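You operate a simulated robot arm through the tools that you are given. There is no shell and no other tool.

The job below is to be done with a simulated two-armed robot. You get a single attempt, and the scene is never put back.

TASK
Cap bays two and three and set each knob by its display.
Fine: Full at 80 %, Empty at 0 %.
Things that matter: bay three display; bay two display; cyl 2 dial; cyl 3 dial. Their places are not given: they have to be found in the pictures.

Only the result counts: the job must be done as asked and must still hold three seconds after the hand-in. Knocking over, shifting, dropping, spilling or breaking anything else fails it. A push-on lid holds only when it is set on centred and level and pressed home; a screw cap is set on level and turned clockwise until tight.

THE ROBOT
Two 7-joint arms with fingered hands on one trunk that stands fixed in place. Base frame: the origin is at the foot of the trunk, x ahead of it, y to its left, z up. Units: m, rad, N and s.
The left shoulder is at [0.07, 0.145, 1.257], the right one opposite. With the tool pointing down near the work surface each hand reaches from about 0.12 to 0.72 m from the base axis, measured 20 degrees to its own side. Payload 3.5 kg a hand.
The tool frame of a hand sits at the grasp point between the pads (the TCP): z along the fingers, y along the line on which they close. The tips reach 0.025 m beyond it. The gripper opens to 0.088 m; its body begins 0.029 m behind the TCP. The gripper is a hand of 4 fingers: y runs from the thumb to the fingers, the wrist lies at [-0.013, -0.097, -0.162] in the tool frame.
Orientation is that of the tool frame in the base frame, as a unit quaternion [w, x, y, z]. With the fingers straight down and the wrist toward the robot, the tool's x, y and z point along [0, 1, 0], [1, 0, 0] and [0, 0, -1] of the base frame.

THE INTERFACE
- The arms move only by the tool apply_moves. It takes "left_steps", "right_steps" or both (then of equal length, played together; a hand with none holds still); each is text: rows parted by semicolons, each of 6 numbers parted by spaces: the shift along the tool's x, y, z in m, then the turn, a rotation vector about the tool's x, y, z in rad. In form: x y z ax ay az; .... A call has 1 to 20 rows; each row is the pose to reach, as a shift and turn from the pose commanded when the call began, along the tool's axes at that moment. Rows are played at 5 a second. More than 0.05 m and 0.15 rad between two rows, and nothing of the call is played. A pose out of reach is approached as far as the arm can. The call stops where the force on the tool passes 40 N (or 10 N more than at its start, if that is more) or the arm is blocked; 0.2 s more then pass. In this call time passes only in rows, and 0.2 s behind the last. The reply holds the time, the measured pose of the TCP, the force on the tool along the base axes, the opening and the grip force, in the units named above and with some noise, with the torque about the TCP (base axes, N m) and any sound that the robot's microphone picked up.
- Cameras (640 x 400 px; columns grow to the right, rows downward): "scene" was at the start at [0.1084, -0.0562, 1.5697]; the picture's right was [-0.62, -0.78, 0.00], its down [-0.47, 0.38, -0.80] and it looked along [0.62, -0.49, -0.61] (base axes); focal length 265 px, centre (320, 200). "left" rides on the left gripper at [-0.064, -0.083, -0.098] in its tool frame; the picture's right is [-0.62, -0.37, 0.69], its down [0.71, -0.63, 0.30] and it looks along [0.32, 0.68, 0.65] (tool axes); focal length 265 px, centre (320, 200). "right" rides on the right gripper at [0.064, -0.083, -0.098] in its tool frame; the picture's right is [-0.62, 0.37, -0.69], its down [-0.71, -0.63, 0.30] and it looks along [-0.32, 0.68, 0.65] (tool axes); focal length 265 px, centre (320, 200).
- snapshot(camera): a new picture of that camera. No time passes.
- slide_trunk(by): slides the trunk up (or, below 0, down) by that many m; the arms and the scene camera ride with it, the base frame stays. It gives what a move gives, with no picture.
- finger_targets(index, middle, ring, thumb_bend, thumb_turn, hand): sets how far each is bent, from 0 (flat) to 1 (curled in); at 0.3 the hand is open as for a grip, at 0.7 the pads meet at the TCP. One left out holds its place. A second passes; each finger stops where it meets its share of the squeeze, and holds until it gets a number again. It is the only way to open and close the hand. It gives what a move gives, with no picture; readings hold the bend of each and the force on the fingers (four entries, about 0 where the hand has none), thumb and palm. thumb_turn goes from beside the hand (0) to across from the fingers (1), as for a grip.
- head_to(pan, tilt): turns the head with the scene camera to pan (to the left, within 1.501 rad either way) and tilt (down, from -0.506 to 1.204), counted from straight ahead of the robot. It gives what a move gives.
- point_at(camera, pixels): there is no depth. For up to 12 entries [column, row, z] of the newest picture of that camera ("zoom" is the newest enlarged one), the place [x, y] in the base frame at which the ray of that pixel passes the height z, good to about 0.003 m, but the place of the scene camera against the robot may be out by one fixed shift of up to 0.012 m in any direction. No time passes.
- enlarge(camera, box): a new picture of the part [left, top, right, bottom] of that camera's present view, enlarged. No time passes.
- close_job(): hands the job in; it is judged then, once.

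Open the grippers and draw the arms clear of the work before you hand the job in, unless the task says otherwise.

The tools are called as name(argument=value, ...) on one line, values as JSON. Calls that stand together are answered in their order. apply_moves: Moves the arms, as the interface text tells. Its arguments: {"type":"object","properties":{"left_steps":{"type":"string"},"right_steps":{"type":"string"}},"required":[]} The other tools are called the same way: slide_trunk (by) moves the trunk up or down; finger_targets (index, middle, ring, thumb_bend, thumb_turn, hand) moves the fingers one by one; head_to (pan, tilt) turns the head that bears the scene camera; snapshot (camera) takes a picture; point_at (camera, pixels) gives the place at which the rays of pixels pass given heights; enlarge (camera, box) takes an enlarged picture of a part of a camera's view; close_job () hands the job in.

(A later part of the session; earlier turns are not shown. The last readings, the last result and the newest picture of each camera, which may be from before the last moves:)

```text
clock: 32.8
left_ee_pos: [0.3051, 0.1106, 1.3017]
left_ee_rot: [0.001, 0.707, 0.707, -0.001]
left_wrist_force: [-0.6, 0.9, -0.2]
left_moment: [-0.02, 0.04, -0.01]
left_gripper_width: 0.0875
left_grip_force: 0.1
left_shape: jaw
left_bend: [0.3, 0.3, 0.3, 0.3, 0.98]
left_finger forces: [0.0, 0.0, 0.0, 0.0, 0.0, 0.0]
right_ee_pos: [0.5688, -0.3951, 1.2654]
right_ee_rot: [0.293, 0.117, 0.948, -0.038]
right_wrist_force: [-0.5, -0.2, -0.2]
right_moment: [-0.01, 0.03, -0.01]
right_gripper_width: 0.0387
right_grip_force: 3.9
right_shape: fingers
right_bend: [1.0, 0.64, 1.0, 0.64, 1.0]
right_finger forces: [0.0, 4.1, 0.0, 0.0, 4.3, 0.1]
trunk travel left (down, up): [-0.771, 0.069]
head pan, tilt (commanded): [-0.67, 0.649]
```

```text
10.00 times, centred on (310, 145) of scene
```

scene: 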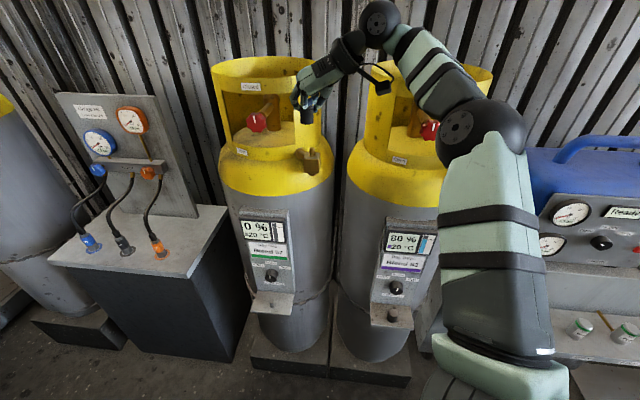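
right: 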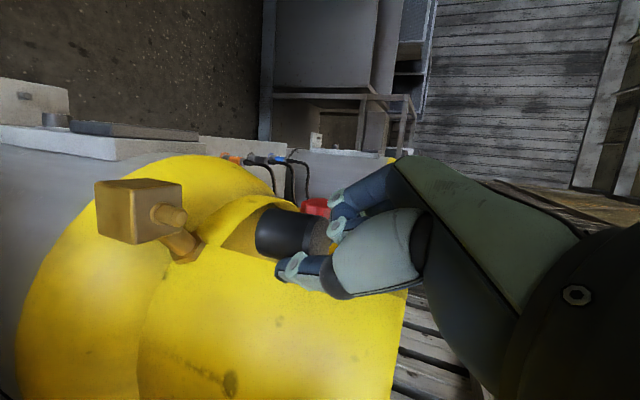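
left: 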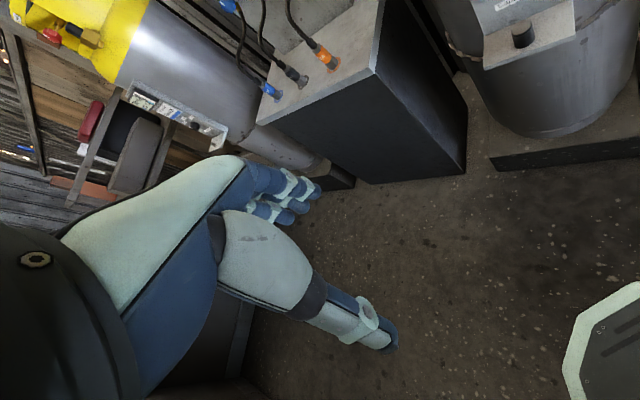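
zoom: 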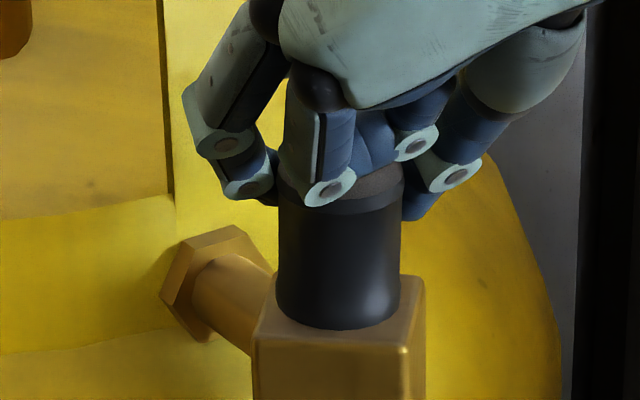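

Cap is over the collar, close to the block's top face, still no force. I keep lowering gently until it seats.

apply_moves(right_steps="0.0008 0 0.0012 0 0 0; 0.0017 0 0.0025 0 0 0; 0.0025 0 0.0037 0 0 0; 0.0034 0 0.005 0 0 0; 0.0042 0 0.0062 0 0 0")

enlarge(camera="right", box=[170, 180, 350, 280])

enlarge(camera="scene", box=[290, 125, 330, 165])

```text
clock: 34.0
left_ee_pos: [0.3059, 0.1116, 1.3025]
left_ee_rot: [0.001, 0.707, 0.707, -0.001]
left_wrist_force: [0.8, 0.1, -0.2]
left_moment: [-0.01, 0.0, -0.01]
left_gripper_width: 0.0875
left_grip_force: 0.1
left_shape: jaw
left_bend: [0.3, 0.3, 0.3, 0.3, 0.98]
left_finger forces: [0.0, 0.0, 0.0, 0.1, 0.0, 0.0]
right_ee_pos: [0.5701, -0.3954, 1.2578]
right_ee_rot: [0.294, 0.117, 0.948, -0.039]
right_wrist_force: [4.2, -1.6, 5.4]
right_moment: [-0.05, -0.12, 0.0]
right_gripper_width: 0.0382
right_grip_force: 4.7
right_shape: fingers
right_bend: [1.0, 0.66, 1.0, 0.66, 1.0]
right_finger forces: [0.0, 5.3, 0.1, 0.0, 3.2, 0.1]
trunk travel left (down, up): [-0.771, 0.069]
head pan, tilt (commanded): [-0.67, 0.649]
```

```text
3.56 times, centred on (260, 230) of right
```

zoom: 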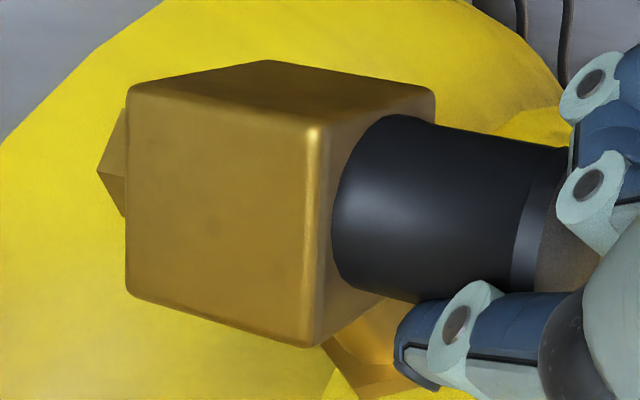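

```text
10.00 times, centred on (310, 145) of scene
```

zoom: 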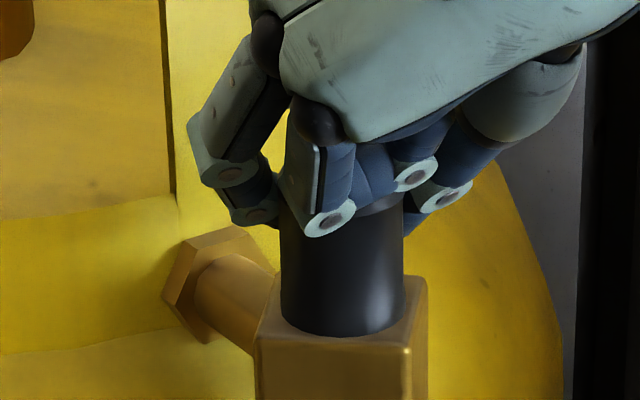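

Force has built to ~5 N with the cap on the block's top face (fingers slipping slightly up). I release the pinch now, opening both fingers a little.

finger_targets(hand="right", middle=0.47, thumb_bend=0.47)

enlarge(camera="right", box=[170, 180, 350, 280])

enlarge(camera="scene", box=[290, 125, 330, 165])

```text
clock: 35.0
left_ee_pos: [0.3054, 0.1101, 1.3023]
left_ee_rot: [0.001, 0.707, 0.707, -0.001]
left_wrist_force: [0.4, 0.6, -0.3]
left_moment: [0.02, -0.01, 0.03]
left_gripper_width: 0.0878
left_grip_force: 0.1
left_shape: jaw
left_bend: [0.3, 0.3, 0.3, 0.3, 0.98]
left_finger forces: [0.1, 0.0, 0.0, 0.0, 0.0, 0.0]
right_ee_pos: [0.5685, -0.3962, 1.2569]
right_ee_rot: [0.293, 0.117, 0.948, -0.039]
right_wrist_force: [0.0, 0.2, -0.9]
right_moment: [0.02, 0.0, -0.01]
right_gripper_width: 0.0453
right_grip_force: 0.1
right_shape: fingers
right_bend: [1.0, 0.47, 1.0, 0.47, 1.0]
right_finger forces: [0.0, 0.1, 0.1, 0.0, 0.0, 0.0]
trunk travel left (down, up): [-0.771, 0.069]
head pan, tilt (commanded): [-0.67, 0.649]
```

```text
3.56 times, centred on (260, 230) of right
```

zoom: 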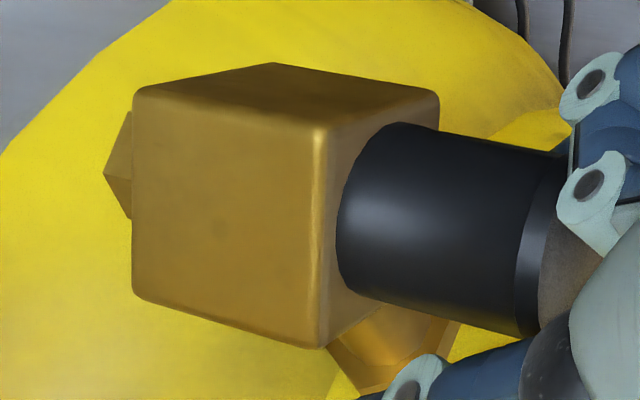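

```text
10.00 times, centred on (310, 145) of scene
```

zoom: 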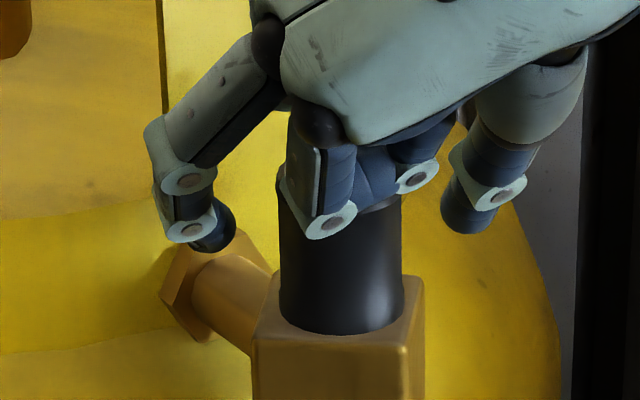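

Released cleanly; the cap stands on the nipple. I retreat along the tool axis by 7 cm and view the cap.

apply_moves(right_steps="0 0 -0.012 0 0 0; 0 0 -0.03 0 0 0; 0 0 -0.05 0 0 0; 0 0 -0.07 0 0 0")

enlarge(camera="right", box=[120, 160, 340, 330])

enlarge(camera="scene", box=[290, 125, 330, 165])

```text
clock: 36.0
left_ee_pos: [0.3056, 0.1119, 1.3027]
left_ee_rot: [0.001, 0.708, 0.706, -0.001]
left_wrist_force: [0.1, 0.8, -0.8]
left_moment: [-0.02, -0.01, 0.03]
left_gripper_width: 0.0878
left_grip_force: 0.0
left_shape: jaw
left_bend: [0.3, 0.3, 0.3, 0.3, 0.98]
left_finger forces: [0.0, 0.0, 0.0, 0.1, 0.0, 0.1]
right_ee_pos: [0.5287, -0.3851, 1.3164]
right_ee_rot: [0.293, 0.118, 0.948, -0.039]
right_wrist_force: [-0.1, -0.7, -0.1]
right_moment: [-0.01, 0.0, -0.02]
right_gripper_width: 0.0451
right_grip_force: 0.0
right_shape: fingers
right_bend: [1.0, 0.47, 1.0, 0.47, 1.0]
right_finger forces: [0.1, 0.0, 0.1, 0.0, 0.0, 0.0]
trunk travel left (down, up): [-0.771, 0.069]
head pan, tilt (commanded): [-0.67, 0.649]
```

```text
2.35 times, centred on (230, 245) of right
```

zoom: 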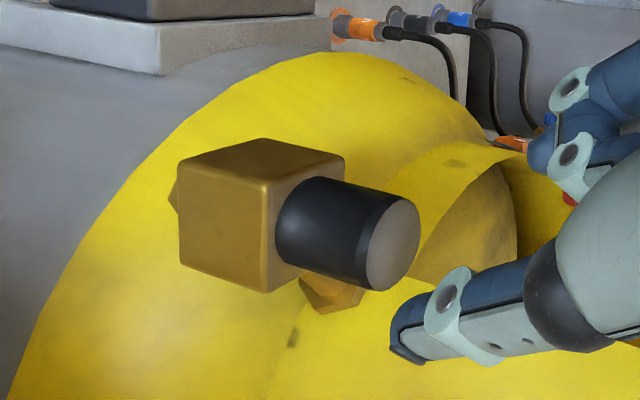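

```text
10.00 times, centred on (310, 145) of scene
```

zoom: 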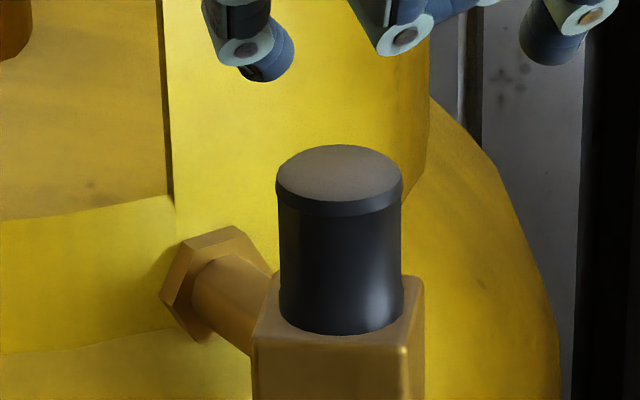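

The cap stands level on the block. To press it home I'll push on its top with the closed fingertips; I locate its top centre at pixel (261,264).

point_at(camera="right", pixels=[[261.1, 264.1, 1.255], [261.1, 264.1, 1.26], [261.1, 264.1, 1.265]])

finger_targets(hand="right", middle=0.72, thumb_bend=0.72)

enlarge(camera="right", box=[180, 160, 400, 330])

```text
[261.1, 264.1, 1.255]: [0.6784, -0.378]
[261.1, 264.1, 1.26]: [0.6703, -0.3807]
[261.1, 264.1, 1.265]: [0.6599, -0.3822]
```

```text
clock: 37.0
left_ee_pos: [0.3072, 0.1116, 1.3018]
left_ee_rot: [0.001, 0.707, 0.707, 0.0]
left_wrist_force: [-1.0, 0.4, -0.4]
left_moment: [-0.02, -0.03, 0.0]
left_gripper_width: 0.0881
left_grip_force: 0.0
left_shape: jaw
left_bend: [0.3, 0.3, 0.3, 0.3, 0.98]
left_finger forces: [0.1, 0.0, 0.1, 0.0, 0.0, 0.1]
right_ee_pos: [0.5298, -0.3854, 1.3154]
right_ee_rot: [0.293, 0.117, 0.948, -0.038]
right_wrist_force: [-0.9, -0.5, 0.5]
right_moment: [0.0, -0.02, 0.02]
right_gripper_width: 0.0356
right_grip_force: 0.0
right_shape: fingers
right_bend: [1.0, 0.72, 1.0, 0.72, 1.0]
right_finger forces: [0.1, 0.0, 0.0, 0.0, 0.1, 0.0]
trunk travel left (down, up): [-0.771, 0.069]
head pan, tilt (commanded): [-0.67, 0.649]
```

```text
2.35 times, centred on (290, 245) of right
```

zoom: 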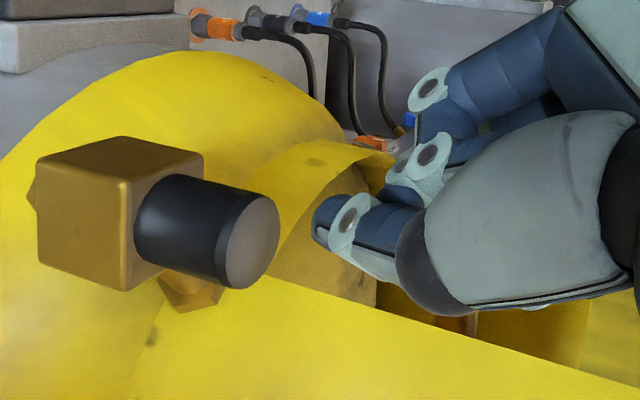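

The previous query used an older picture; I take a fresh snapshot and query the cap top centre again.

snapshot(camera="right")

point_at(camera="right", pixels=[[261.1, 262, 1.255], [261.1, 262, 1.26], [261.1, 262, 1.265], [292, 255.6, 1.29]])

```text
taken
```

right: 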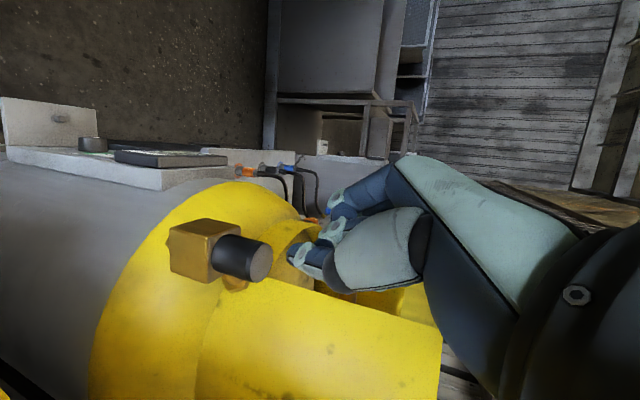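

```text
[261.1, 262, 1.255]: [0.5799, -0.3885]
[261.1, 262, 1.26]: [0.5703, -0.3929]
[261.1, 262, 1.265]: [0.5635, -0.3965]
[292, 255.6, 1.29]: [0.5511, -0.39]
```

Cap top is at about (0.567,-0.397,1.262). I bring the closed fingertip over the cap centre, 2 cm above, and check with the scene camera.

apply_moves(right_steps="-0.0068 -0.001 0.0113 0 0 0; -0.0136 -0.002 0.0227 0 0 0")

enlarge(camera="scene", box=[290, 115, 330, 155])

enlarge(camera="right", box=[180, 180, 360, 290])

```text
clock: 37.6
left_ee_pos: [0.306, 0.1103, 1.3019]
left_ee_rot: [-0.001, 0.708, 0.706, -0.002]
left_wrist_force: [0.2, 0.4, -0.1]
left_moment: [-0.03, 0.03, 0.02]
left_gripper_width: 0.0878
left_grip_force: 0.0
left_shape: jaw
left_bend: [0.3, 0.3, 0.3, 0.3, 0.98]
left_finger forces: [0.0, 0.0, 0.0, 0.1, 0.1, 0.0]
right_ee_pos: [0.5542, -0.3928, 1.3045]
right_ee_rot: [0.293, 0.117, 0.948, -0.039]
right_wrist_force: [0.1, -0.4, -0.5]
right_moment: [-0.02, 0.03, 0.02]
right_gripper_width: 0.0353
right_grip_force: 0.1
right_shape: fingers
right_bend: [1.0, 0.72, 1.0, 0.72, 1.0]
right_finger forces: [0.0, 0.1, 0.0, 0.0, 0.0, 0.1]
trunk travel left (down, up): [-0.771, 0.069]
head pan, tilt (commanded): [-0.67, 0.649]
```

```text
10.00 times, centred on (310, 135) of scene
```

zoom: 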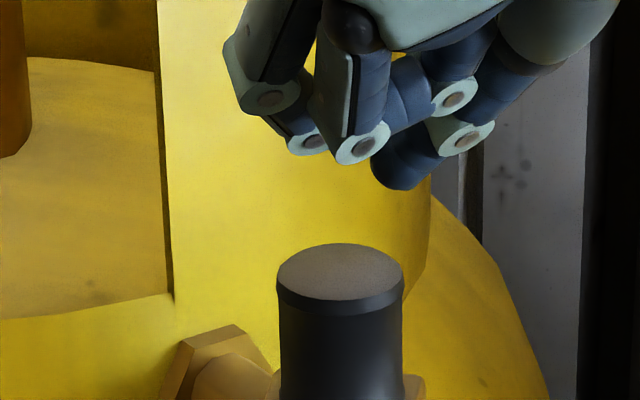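

```text
3.56 times, centred on (270, 235) of right
```

zoom: 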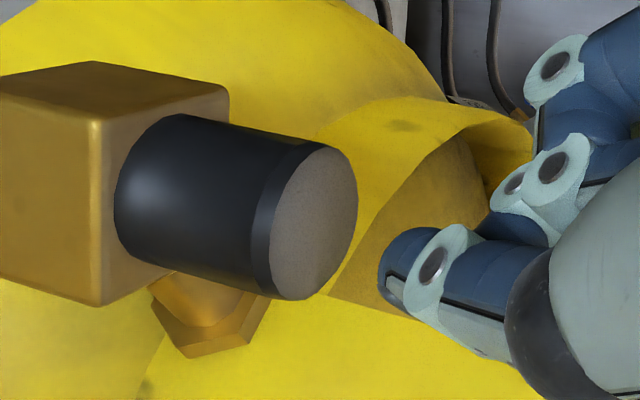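

The thumb tip isn't centred (scene: tip x≈400 vs cap centre 340). A stiffer pusher is the side of a fist: I back off, curl all fingers, and rotate the hand to horizontal so the index side faces down.

apply_moves(right_steps="0 0 -0.03 0 0 0; 0 0 -0.06 0 0 0; 0 0 -0.06 0 -0.137 0; 0 0 -0.06 0 -0.274 0; 0 0 -0.06 0 -0.411 0; 0 0 -0.06 0 -0.549 0; 0 0 -0.06 0 -0.686 0; 0 0 -0.06 0 -0.823 0; 0 0 -0.06 0 -0.96 0")

finger_targets(hand="right", index=1.0, middle=1.0, ring=1.0, thumb_bend=0.6)

snapshot(camera="scene")

snapshot(camera="right")

enlarge(camera="scene", box=[260, 70, 380, 190])

```text
clock: 39.6
left_ee_pos: [0.3054, 0.1101, 1.3008]
left_ee_rot: [0.001, 0.708, 0.706, -0.001]
left_wrist_force: [-0.1, 0.1, 0.6]
left_moment: [0.02, -0.03, -0.01]
left_gripper_width: 0.0877
left_grip_force: 0.0
left_shape: jaw
left_bend: [0.3, 0.3, 0.3, 0.3, 0.98]
left_finger forces: [0.1, 0.0, 0.1, 0.1, 0.1, 0.0]
right_ee_pos: [0.5217, -0.3844, 1.3535]
right_ee_rot: [0.698, 0.088, 0.705, -0.089]
right_wrist_force: [-0.8, -0.6, -0.8]
right_moment: [0.03, 0.01, -0.01]
right_gripper_width: 0.0354
right_grip_force: 0.0
right_shape: fingers
right_bend: [1.0, 0.72, 1.0, 0.72, 1.0]
right_finger forces: [0.1, 0.0, 0.1, 0.0, 0.1, 0.0]
trunk travel left (down, up): [-0.771, 0.069]
head pan, tilt (commanded): [-0.67, 0.649]
```

```text
clock: 40.6
left_ee_pos: [0.305, 0.1111, 1.3019]
left_ee_rot: [0.001, 0.707, 0.707, -0.002]
left_wrist_force: [0.5, -0.8, 0.0]
left_moment: [0.02, 0.02, -0.01]
left_gripper_width: 0.0878
left_grip_force: 0.2
left_shape: jaw
left_bend: [0.3, 0.3, 0.3, 0.3, 0.98]
left_finger forces: [0.0, 0.0, 0.0, 0.0, 0.0, 0.1]
right_ee_pos: [0.5204, -0.3849, 1.3546]
right_ee_rot: [0.699, 0.085, 0.705, -0.088]
right_wrist_force: [-0.8, 0.0, 0.0]
right_moment: [-0.02, -0.01, -0.01]
right_gripper_width: 0.0399
right_grip_force: 0.0
right_shape: fingers
right_bend: [1.0, 1.0, 1.0, 0.6, 1.0]
right_finger forces: [0.0, 0.0, 0.0, 0.0, 0.0, 0.0]
trunk travel left (down, up): [-0.771, 0.069]
head pan, tilt (commanded): [-0.67, 0.649]
```

```text
taken
```

scene: 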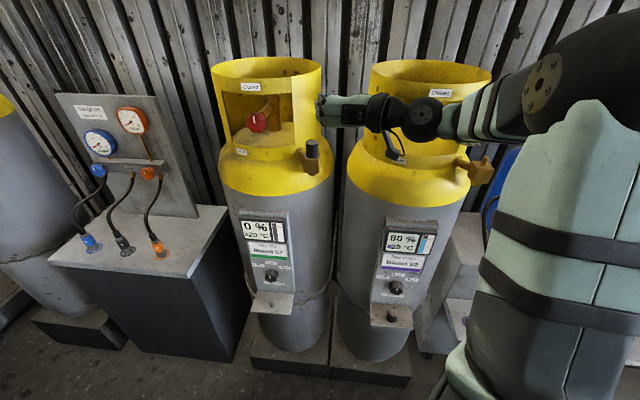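

```text
taken
```

right: 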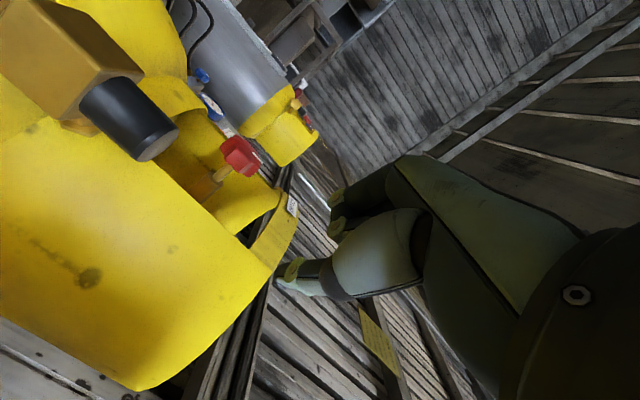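

```text
3.33 times, centred on (320, 130) of scene
```

zoom: 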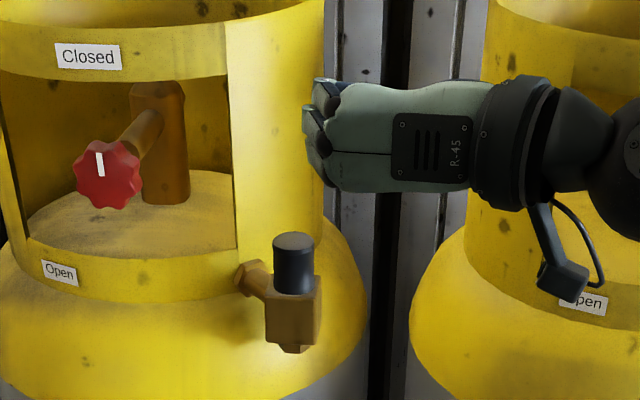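

The fist is horizontal with its underside clear above the cap (cap top at scene zoom (293,238)). I move it forward ~6.7 cm so that the underside is above the cap, then check.

apply_moves(right_steps="0 -0.0005 0.0336 0 0 0; 0 -0.001 0.0673 0 0 0")

snapshot(camera="right")

enlarge(camera="scene", box=[270, 90, 370, 170])

```text
clock: 41.2
left_ee_pos: [0.3085, 0.1097, 1.3007]
left_ee_rot: [0.0, 0.707, 0.707, -0.001]
left_wrist_force: [0.7, -0.5, -0.1]
left_moment: [-0.04, -0.01, 0.0]
left_gripper_width: 0.0877
left_grip_force: 0.0
left_shape: jaw
left_bend: [0.3, 0.3, 0.3, 0.3, 0.98]
left_finger forces: [0.0, 0.0, 0.1, 0.0, 0.1, 0.1]
right_ee_pos: [0.5892, -0.4029, 1.3537]
right_ee_rot: [0.697, 0.088, 0.706, -0.088]
right_wrist_force: [-0.2, 0.0, -0.8]
right_moment: [-0.01, 0.0, 0.02]
right_gripper_width: 0.0399
right_grip_force: 0.1
right_shape: fingers
right_bend: [1.0, 1.0, 1.0, 0.6, 1.0]
right_finger forces: [0.0, 0.0, 0.1, 0.0, 0.1, 0.0]
trunk travel left (down, up): [-0.771, 0.069]
head pan, tilt (commanded): [-0.67, 0.649]
```

```text
taken
```

right: 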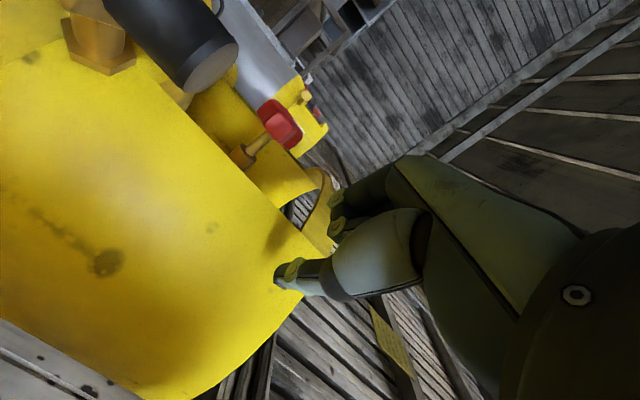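

```text
5.00 times, centred on (320, 130) of scene
```

zoom: 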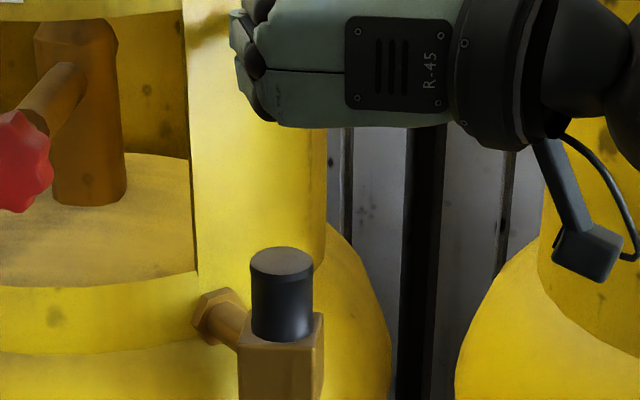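

Scene shows the cap below the fist, and the right-camera geometry places the cap axis about 2 cm behind the TCP along the tool, as intended. I lower 5 cm and check clearance.

apply_moves(right_steps="0.025 0 0 0 0 0; 0.045 0 0 0 0 0")

snapshot(camera="right")

enlarge(camera="scene", box=[270, 90, 370, 170])

```text
clock: 41.8
left_ee_pos: [0.3064, 0.1109, 1.3006]
left_ee_rot: [0.001, 0.707, 0.707, -0.002]
left_wrist_force: [-0.3, -0.4, 0.2]
left_moment: [-0.01, 0.01, -0.02]
left_gripper_width: 0.0876
left_grip_force: 0.1
left_shape: jaw
left_bend: [0.3, 0.3, 0.3, 0.3, 0.98]
left_finger forces: [0.0, 0.0, 0.1, 0.0, 0.0, 0.1]
right_ee_pos: [0.5859, -0.4016, 1.3071]
right_ee_rot: [0.698, 0.088, 0.705, -0.087]
right_wrist_force: [0.0, 0.5, -0.2]
right_moment: [-0.01, 0.01, 0.0]
right_gripper_width: 0.04
right_grip_force: 0.1
right_shape: fingers
right_bend: [1.0, 1.0, 1.0, 0.6, 1.0]
right_finger forces: [0.1, 0.0, 0.1, 0.0, 0.0, 0.0]
trunk travel left (down, up): [-0.771, 0.069]
head pan, tilt (commanded): [-0.67, 0.649]
```

```text
taken
```

right: 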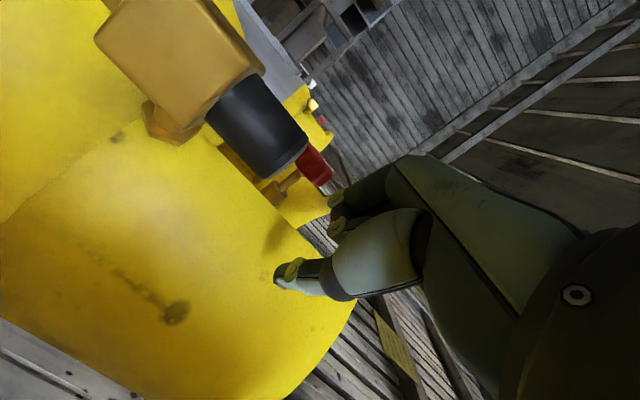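

```text
5.00 times, centred on (320, 130) of scene
```

zoom: 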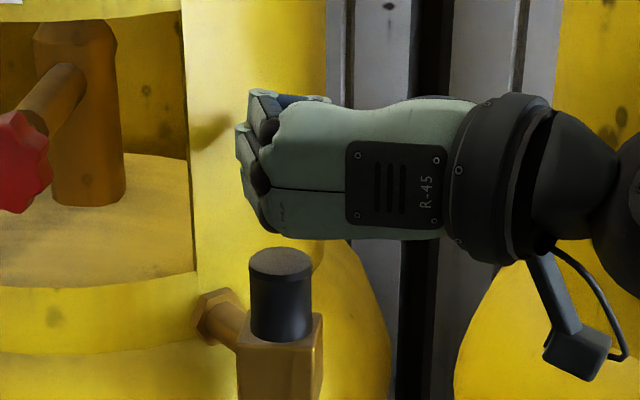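

The fist is now ~2 cm above the cap top. I continue down in 3 mm rows watching for contact force.

apply_moves(right_steps="0.004 0 0 0 0 0; 0.007 0 0 0 0 0; 0.01 0 0 0 0 0; 0.013 0 0 0 0 0; 0.015 0 0 0 0 0")

snapshot(camera="right")

enlarge(camera="scene", box=[270, 90, 370, 170])

```text
clock: 43.0
left_ee_pos: [0.3063, 0.1113, 1.3028]
left_ee_rot: [0.0, 0.708, 0.706, 0.0]
left_wrist_force: [0.7, 0.8, -0.4]
left_moment: [0.0, -0.02, 0.04]
left_gripper_width: 0.0875
left_grip_force: 0.0
left_shape: jaw
left_bend: [0.3, 0.3, 0.3, 0.3, 0.98]
left_finger forces: [0.0, 0.0, 0.0, 0.0, 0.1, 0.0]
right_ee_pos: [0.5851, -0.4026, 1.2929]
right_ee_rot: [0.698, 0.087, 0.706, -0.088]
right_wrist_force: [-0.7, 0.1, -0.9]
right_moment: [0.01, 0.0, 0.0]
right_gripper_width: 0.0398
right_grip_force: 0.0
right_shape: fingers
right_bend: [1.0, 1.0, 1.0, 0.6, 1.0]
right_finger forces: [0.0, 0.0, 0.1, 0.0, 0.0, 0.0]
trunk travel left (down, up): [-0.771, 0.069]
head pan, tilt (commanded): [-0.67, 0.649]
```

```text
taken
```

right: 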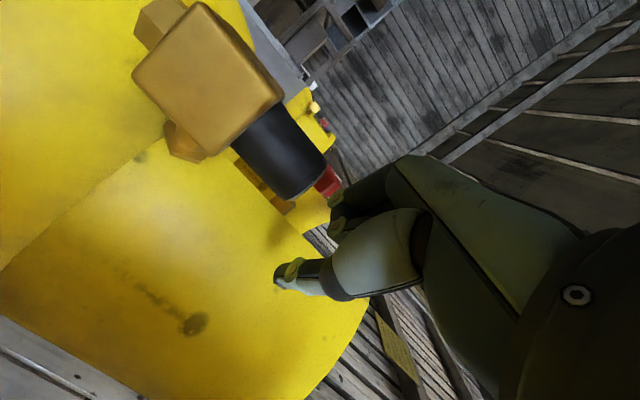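

```text
5.00 times, centred on (320, 130) of scene
```

zoom: 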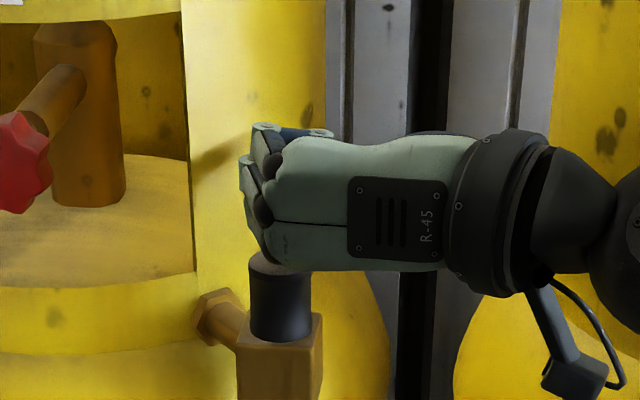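

Still no contact; I continue down in 2 mm rows.

apply_moves(right_steps="0.002 0 0 0 0 0; 0.004 0 0 0 0 0; 0.006 0 0 0 0 0; 0.008 0 0 0 0 0")

enlarge(camera="right", box=[200, 100, 400, 300])

enlarge(camera="scene", box=[290, 110, 350, 160])

```text
clock: 44.0
left_ee_pos: [0.3054, 0.1123, 1.3018]
left_ee_rot: [0.0, 0.708, 0.706, -0.001]
left_wrist_force: [-0.7, -0.6, -0.4]
left_moment: [0.04, 0.0, 0.03]
left_gripper_width: 0.0878
left_grip_force: 0.1
left_shape: jaw
left_bend: [0.3, 0.3, 0.3, 0.3, 0.98]
left_finger forces: [0.0, 0.0, 0.0, 0.0, 0.1, 0.0]
right_ee_pos: [0.5862, -0.4016, 1.286]
right_ee_rot: [0.699, 0.086, 0.705, -0.088]
right_wrist_force: [0.5, 0.4, 0.1]
right_moment: [-0.01, 0.01, 0.02]
right_gripper_width: 0.0403
right_grip_force: 0.0
right_shape: fingers
right_bend: [1.0, 1.0, 1.0, 0.6, 1.0]
right_finger forces: [0.1, 0.1, 0.0, 0.0, 0.0, 0.1]
trunk travel left (down, up): [-0.771, 0.069]
head pan, tilt (commanded): [-0.67, 0.649]
```

```text
2.00 times, centred on (300, 200) of right
```

zoom: 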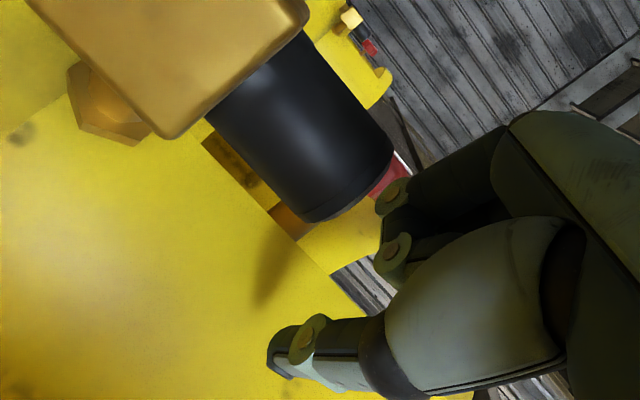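

```text
8.00 times, centred on (320, 135) of scene
```

zoom: 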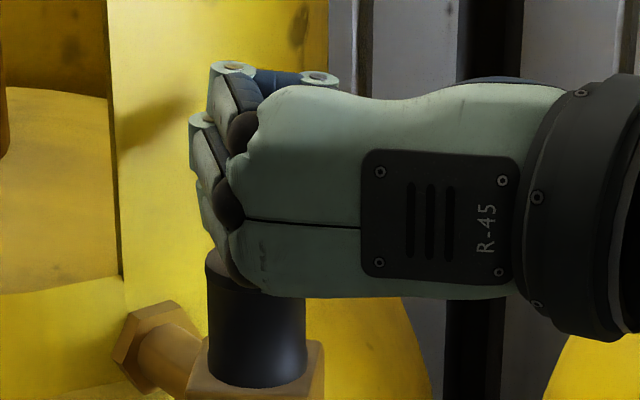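

The index side is still about 1 cm from the cap top. I continue down in 2 mm rows with the force limit as a guard.

apply_moves(right_steps="0.002 0 0 0 0 0; 0.004 0 0 0 0 0; 0.006 0 0 0 0 0; 0.008 0 0 0 0 0; 0.01 0 0 0 0 0")

enlarge(camera="right", box=[200, 100, 400, 300])

enlarge(camera="scene", box=[290, 110, 350, 160])

```text
clock: 45.2
left_ee_pos: [0.3058, 0.1117, 1.3019]
left_ee_rot: [0.001, 0.707, 0.707, -0.001]
left_wrist_force: [0.2, 0.8, 0.6]
left_moment: [-0.02, 0.01, 0.01]
left_gripper_width: 0.0877
left_grip_force: 0.1
left_shape: jaw
left_bend: [0.3, 0.3, 0.3, 0.3, 0.98]
left_finger forces: [0.1, 0.1, 0.0, 0.0, 0.0, 0.0]
right_ee_pos: [0.5846, -0.4032, 1.2751]
right_ee_rot: [0.698, 0.087, 0.706, -0.088]
right_wrist_force: [0.3, -0.1, 2.0]
right_moment: [0.02, 0.02, 0.02]
right_gripper_width: 0.0402
right_grip_force: 0.2
right_shape: fingers
right_bend: [1.0, 1.0, 1.0, 0.6, 1.0]
right_finger forces: [0.7, 0.0, 0.1, 0.1, 0.0, 0.0]
trunk travel left (down, up): [-0.771, 0.069]
head pan, tilt (commanded): [-0.67, 0.649]
```

```text
2.00 times, centred on (300, 200) of right
```

zoom: 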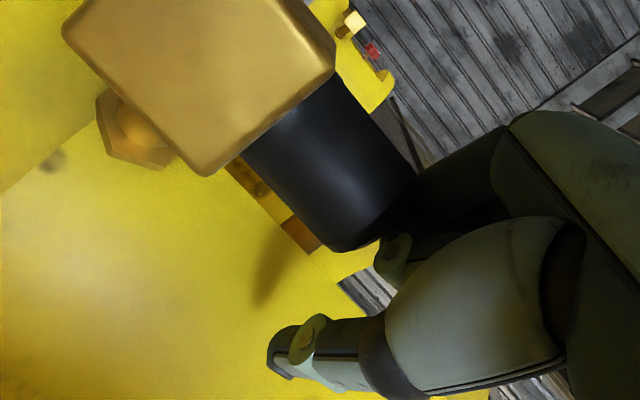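

```text
8.00 times, centred on (320, 135) of scene
```

zoom: 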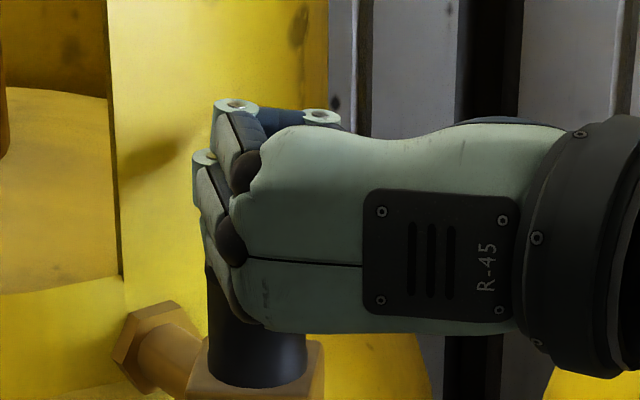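

First contact (2 N). I press further in 1 mm rows.

apply_moves(right_steps="0.001 0 0 0 0 0; 0.002 0 0 0 0 0; 0.003 0 0 0 0 0")

```text
clock: 46.0
left_ee_pos: [0.3031, 0.1114, 1.3015]
left_ee_rot: [0.001, 0.707, 0.707, 0.0]
left_wrist_force: [-0.3, 0.3, -0.1]
left_moment: [0.03, 0.01, -0.01]
left_gripper_width: 0.0878
left_grip_force: 0.0
left_shape: jaw
left_bend: [0.3, 0.3, 0.3, 0.3, 0.98]
left_finger forces: [0.0, 0.0, 0.1, 0.0, 0.0, 0.0]
right_ee_pos: [0.5843, -0.4013, 1.2733]
right_ee_rot: [0.699, 0.087, 0.705, -0.088]
right_wrist_force: [0.6, 0.4, 6.1]
right_moment: [0.14, 0.08, -0.03]
right_gripper_width: 0.04
right_grip_force: 3.9
right_shape: fingers
right_bend: [1.0, 1.0, 1.0, 0.6, 1.0]
right_finger forces: [6.6, 0.0, 0.0, 0.0, 0.0, 0.0]
trunk travel left (down, up): [-0.771, 0.069]
head pan, tilt (commanded): [-0.67, 0.649]
```

Force is 6 N and centred (small moments). I keep pressing in 1.5 mm rows toward ~20-25 N.

apply_moves(right_steps="0.0015 0 0 0 0 0; 0.003 0 0 0 0 0; 0.0045 0 0 0 0 0; 0.006 0 0 0 0 0")

enlarge(camera="right", box=[200, 100, 400, 300])

enlarge(camera="scene", box=[290, 110, 350, 160])

```text
clock: 47.0
left_ee_pos: [0.3023, 0.1132, 1.303]
left_ee_rot: [0.002, 0.708, 0.706, -0.001]
left_wrist_force: [0.1, -0.8, 0.6]
left_moment: [0.03, 0.01, -0.02]
left_gripper_width: 0.0875
left_grip_force: 0.0
left_shape: jaw
left_bend: [0.3, 0.3, 0.3, 0.3, 0.98]
left_finger forces: [0.0, 0.0, 0.0, 0.1, 0.0, 0.0]
right_ee_pos: [0.5831, -0.4004, 1.2736]
right_ee_rot: [0.702, 0.087, 0.701, -0.088]
right_wrist_force: [5.3, -2.4, 29.3]
right_moment: [0.56, 0.3, -0.07]
right_gripper_width: 0.0404
right_grip_force: 14.3
right_shape: fingers
right_bend: [1.0, 1.0, 1.0, 0.6, 1.0]
right_finger forces: [29.1, 0.1, 0.0, 0.0, 0.0, 0.0]
trunk travel left (down, up): [-0.771, 0.069]
head pan, tilt (commanded): [-0.67, 0.649]
```

```text
2.00 times, centred on (300, 200) of right
```

zoom: 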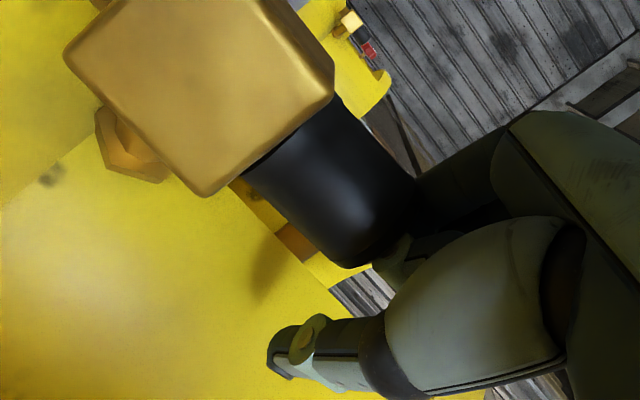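

```text
8.00 times, centred on (320, 135) of scene
```

zoom: 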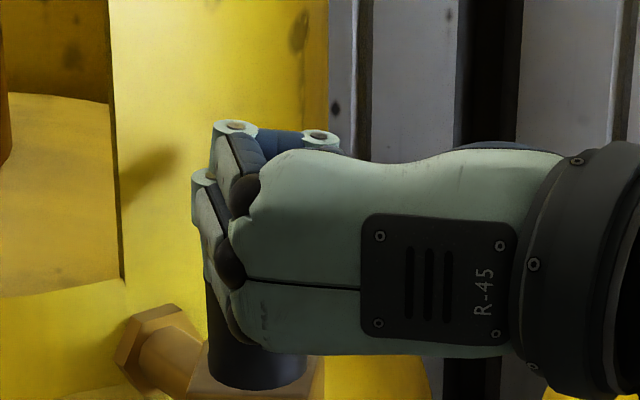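

29 N was applied with no further travel, so the cap is bottomed on the block. I raise the fist 6 cm, retreat, and inspect the cap.

apply_moves(right_steps="-0.008 0 0 0 0 0; -0.03 0 0 0 0 0; -0.07 0 0 0 0 0; -0.075 0 -0.04 0 0 0; -0.075 0 -0.08 0 0 0")

snapshot(camera="right")

enlarge(camera="scene", box=[285, 125, 335, 175])

enlarge(camera="right", box=[0, 0, 260, 200])

```text
clock: 48.2
left_ee_pos: [0.3036, 0.1111, 1.3026]
left_ee_rot: [0.001, 0.707, 0.707, 0.0]
left_wrist_force: [-0.4, -0.1, 0.2]
left_moment: [-0.01, -0.02, 0.0]
left_gripper_width: 0.0876
left_grip_force: 0.0
left_shape: jaw
left_bend: [0.3, 0.3, 0.3, 0.3, 0.98]
left_finger forces: [0.0, 0.0, 0.1, 0.0, 0.0, 0.0]
right_ee_pos: [0.5052, -0.3827, 1.3423]
right_ee_rot: [0.699, 0.088, 0.705, -0.088]
right_wrist_force: [0.4, -0.1, 0.1]
right_moment: [-0.02, -0.02, 0.0]
right_gripper_width: 0.0399
right_grip_force: 0.0
right_shape: fingers
right_bend: [1.0, 1.0, 1.0, 0.6, 1.0]
right_finger forces: [0.0, 0.1, 0.0, 0.1, 0.1, 0.0]
trunk travel left (down, up): [-0.771, 0.069]
head pan, tilt (commanded): [-0.67, 0.649]
```

```text
taken
```

right: 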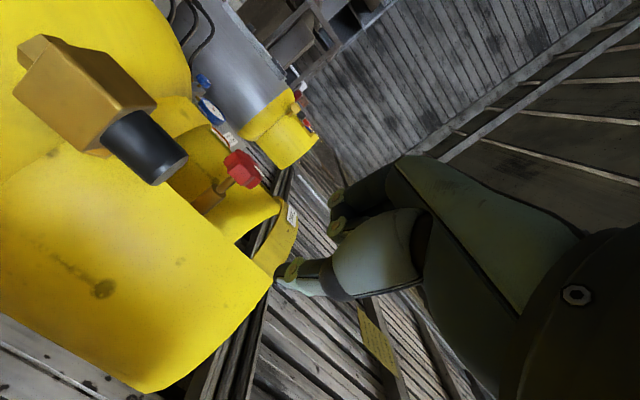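

```text
8.00 times, centred on (310, 150) of scene
```

zoom: 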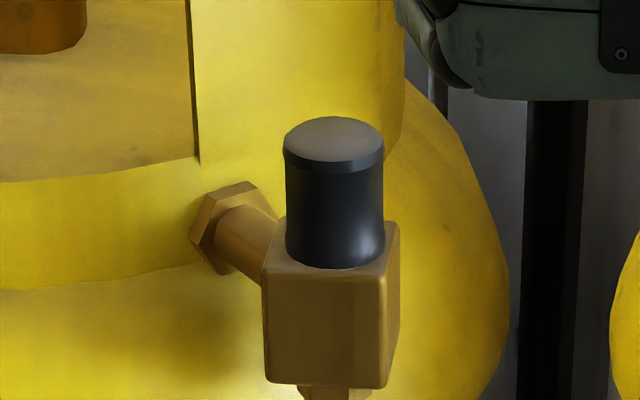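

```text
2.00 times, centred on (130, 100) of right
```

zoom: 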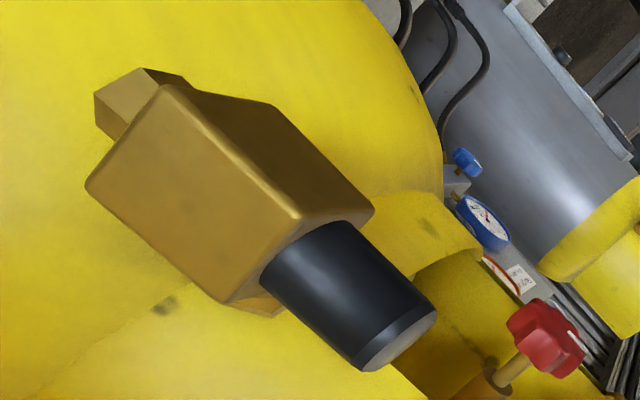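

Cap two is seated squarely on the block. Next is dial two: I open all fingers to 0.46 here to study their lateral layout for gripping the knob.

finger_targets(hand="right", index=0.46, middle=0.46, ring=0.46, thumb_bend=0.46)

enlarge(camera="right", box=[240, 140, 440, 320])

enlarge(camera="scene", box=[290, 70, 410, 160])

```text
clock: 49.2
left_ee_pos: [0.3063, 0.1115, 1.3007]
left_ee_rot: [0.001, 0.708, 0.706, 0.0]
left_wrist_force: [0.4, 0.5, 0.2]
left_moment: [0.0, 0.03, -0.01]
left_gripper_width: 0.0876
left_grip_force: 0.0
left_shape: jaw
left_bend: [0.3, 0.3, 0.3, 0.3, 0.98]
left_finger forces: [0.0, 0.0, 0.1, 0.1, 0.0, 0.0]
right_ee_pos: [0.5092, -0.3822, 1.3415]
right_ee_rot: [0.698, 0.087, 0.706, -0.088]
right_wrist_force: [-1.3, -0.5, 0.1]
right_moment: [0.0, 0.01, 0.0]
right_gripper_width: 0.0498
right_grip_force: 0.1
right_shape: fingers
right_bend: [0.46, 0.46, 0.46, 0.46, 1.0]
right_finger forces: [0.1, 0.0, 0.0, 0.0, 0.0, 0.1]
trunk travel left (down, up): [-0.771, 0.069]
head pan, tilt (commanded): [-0.67, 0.649]
```

```text
2.22 times, centred on (340, 230) of right
```

zoom: 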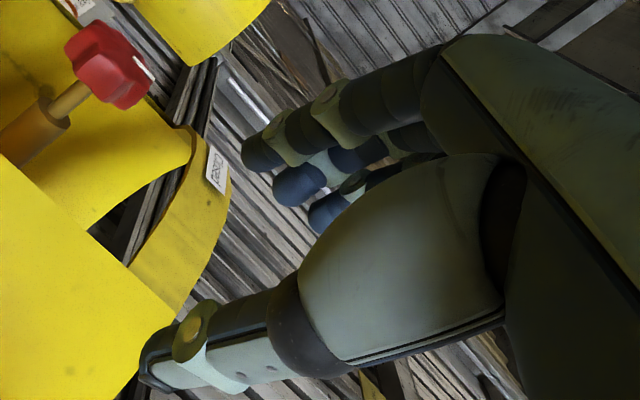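

```text
4.44 times, centred on (350, 115) of scene
```

zoom: 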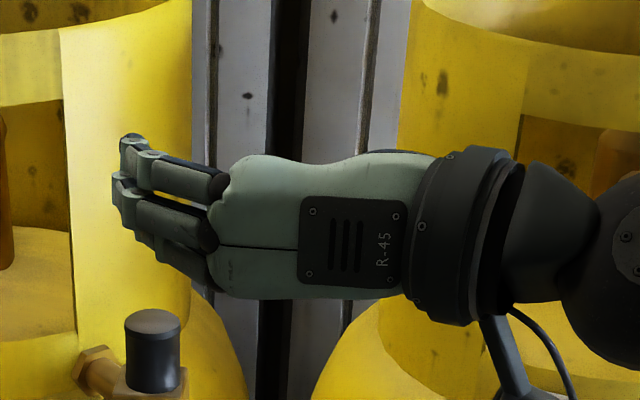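

Index and middle straddle x=0 opposite the thumb (x≈+0.0075, -0.008), ring at -0.024, so index+middle+thumb make a good chuck. I descend in the valley between the bays to z≈0.86 before turning to dial two.

apply_moves(right_steps="0 0 -0.025 0 0 0; 0.044 0 -0.025 0 0 0; 0.088 0 -0.025 0 0 0; 0.132 0 -0.025 0 0 0; 0.176 0 -0.025 0 0 0; 0.22 0 -0.025 0 0 0; 0.264 0 -0.025 0 0 0; 0.308 0 -0.025 0 0 0; 0.352 0 -0.025 0 0 0; 0.396 0 -0.025 0 0 0; 0.44 0 -0.025 0 0 0; 0.48 0 -0.025 0 0 0")

snapshot(camera="scene")

snapshot(camera="right")

```text
clock: 51.8
left_ee_pos: [0.3058, 0.1127, 1.3014]
left_ee_rot: [0.001, 0.707, 0.707, -0.001]
left_wrist_force: [0.0, 0.5, 0.2]
left_moment: [-0.01, 0.02, 0.0]
left_gripper_width: 0.0876
left_grip_force: 0.1
left_shape: jaw
left_bend: [0.3, 0.3, 0.3, 0.3, 0.98]
left_finger forces: [0.1, 0.0, 0.0, 0.1, 0.0, 0.0]
right_ee_pos: [0.4975, -0.3951, 0.851]
right_ee_rot: [0.698, 0.086, 0.706, -0.088]
right_wrist_force: [-1.1, 0.2, -0.8]
right_moment: [0.02, 0.03, 0.02]
right_gripper_width: 0.05
right_grip_force: 0.0
right_shape: fingers
right_bend: [0.46, 0.46, 0.46, 0.46, 1.0]
right_finger forces: [0.0, 0.0, 0.0, 0.1, 0.0, 0.0]
right hand out of reach, approached as far as the arm can: row 6, 7, 8, 9, 10, 11, 12
trunk travel left (down, up): [-0.771, 0.069]
head pan, tilt (commanded): [-0.67, 0.649]
```

```text
taken
```

scene: 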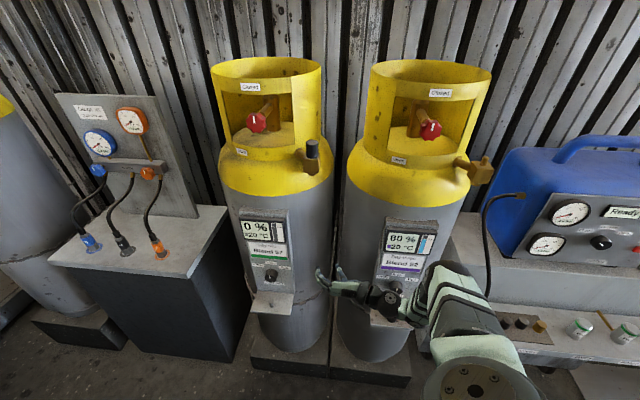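

```text
taken
```

right: 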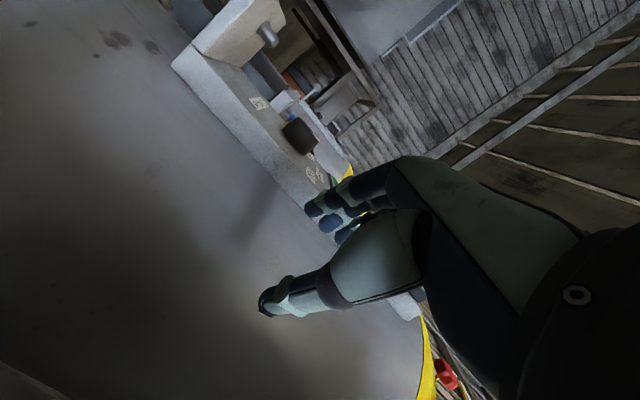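

The hand arrived at (0.498,-0.395,0.851), clear of ledge three. I now move left and yaw to face dial two, to a standoff of ~12 cm.

apply_moves(right_steps="0.003 0.03 -0.012 0.088 0 0; 0.008 0.066 -0.018 0.176 0 0; 0.013 0.105 -0.018 0.264 0 0; 0.018 0.145 -0.016 0.352 0 0; 0.024 0.186 -0.014 0.44 0 0; 0.0292 0.2288 -0.0128 0.529 0 0")

snapshot(camera="scene")

snapshot(camera="right")

```text
clock: 53.2
left_ee_pos: [0.307, 0.1134, 1.3021]
left_ee_rot: [0.002, 0.708, 0.706, -0.001]
left_wrist_force: [0.5, 1.1, 0.5]
left_moment: [0.0, 0.01, 0.0]
left_gripper_width: 0.0875
left_grip_force: 0.0
left_shape: jaw
left_bend: [0.3, 0.3, 0.3, 0.3, 0.98]
left_finger forces: [0.0, 0.0, 0.0, 0.0, 0.0, 0.0]
right_ee_pos: [0.5414, -0.1674, 0.8227]
right_ee_rot: [0.652, 0.266, 0.657, -0.27]
right_wrist_force: [-0.3, 0.1, 0.0]
right_moment: [0.01, 0.02, 0.0]
right_gripper_width: 0.0498
right_grip_force: 0.1
right_shape: fingers
right_bend: [0.46, 0.46, 0.46, 0.46, 1.0]
right_finger forces: [0.0, 0.0, 0.1, 0.0, 0.0, 0.0]
right hand out of reach, approached as far as the arm can: row 1, 2, 3, 4, 5
trunk travel left (down, up): [-0.771, 0.069]
head pan, tilt (commanded): [-0.67, 0.649]
```

```text
taken
```

scene: 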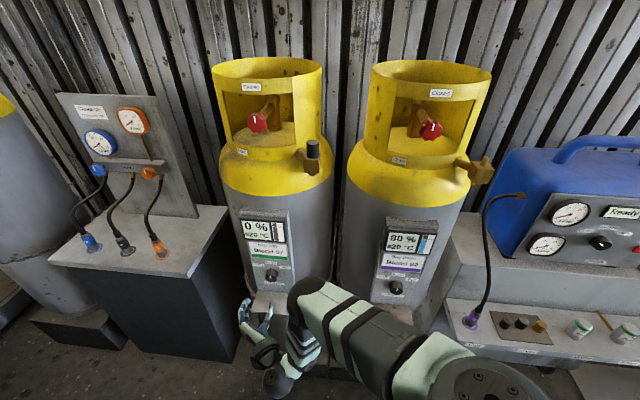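

```text
taken
```

right: 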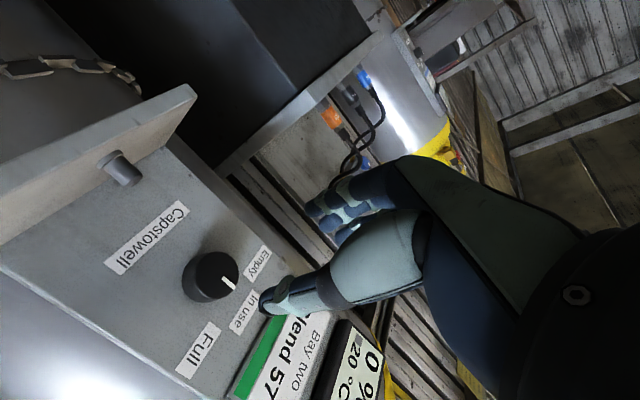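

Good standoff at (0.541,-0.167,0.823), facing the panel. I enlarge the dial to measure its face, base and label angles.

enlarge(camera="right", box=[80, 190, 300, 390])

enlarge(camera="scene", box=[240, 250, 310, 300])

```text
2.00 times, centred on (190, 290) of right
```

zoom: 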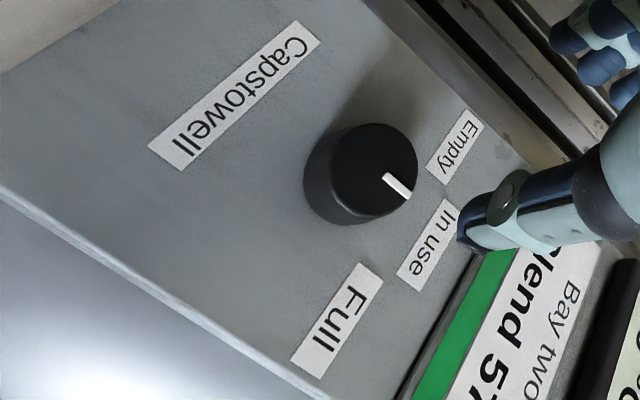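

```text
8.00 times, centred on (275, 275) of scene
```

zoom: 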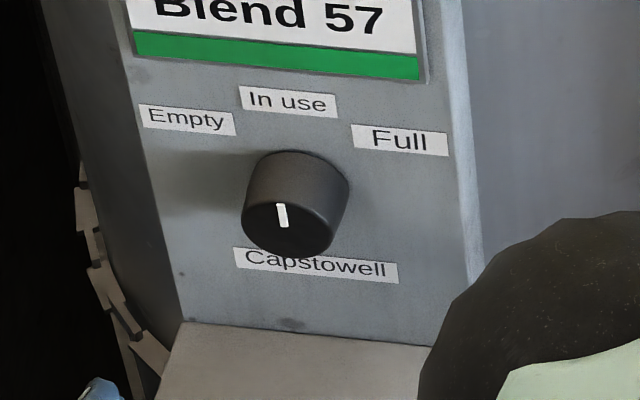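

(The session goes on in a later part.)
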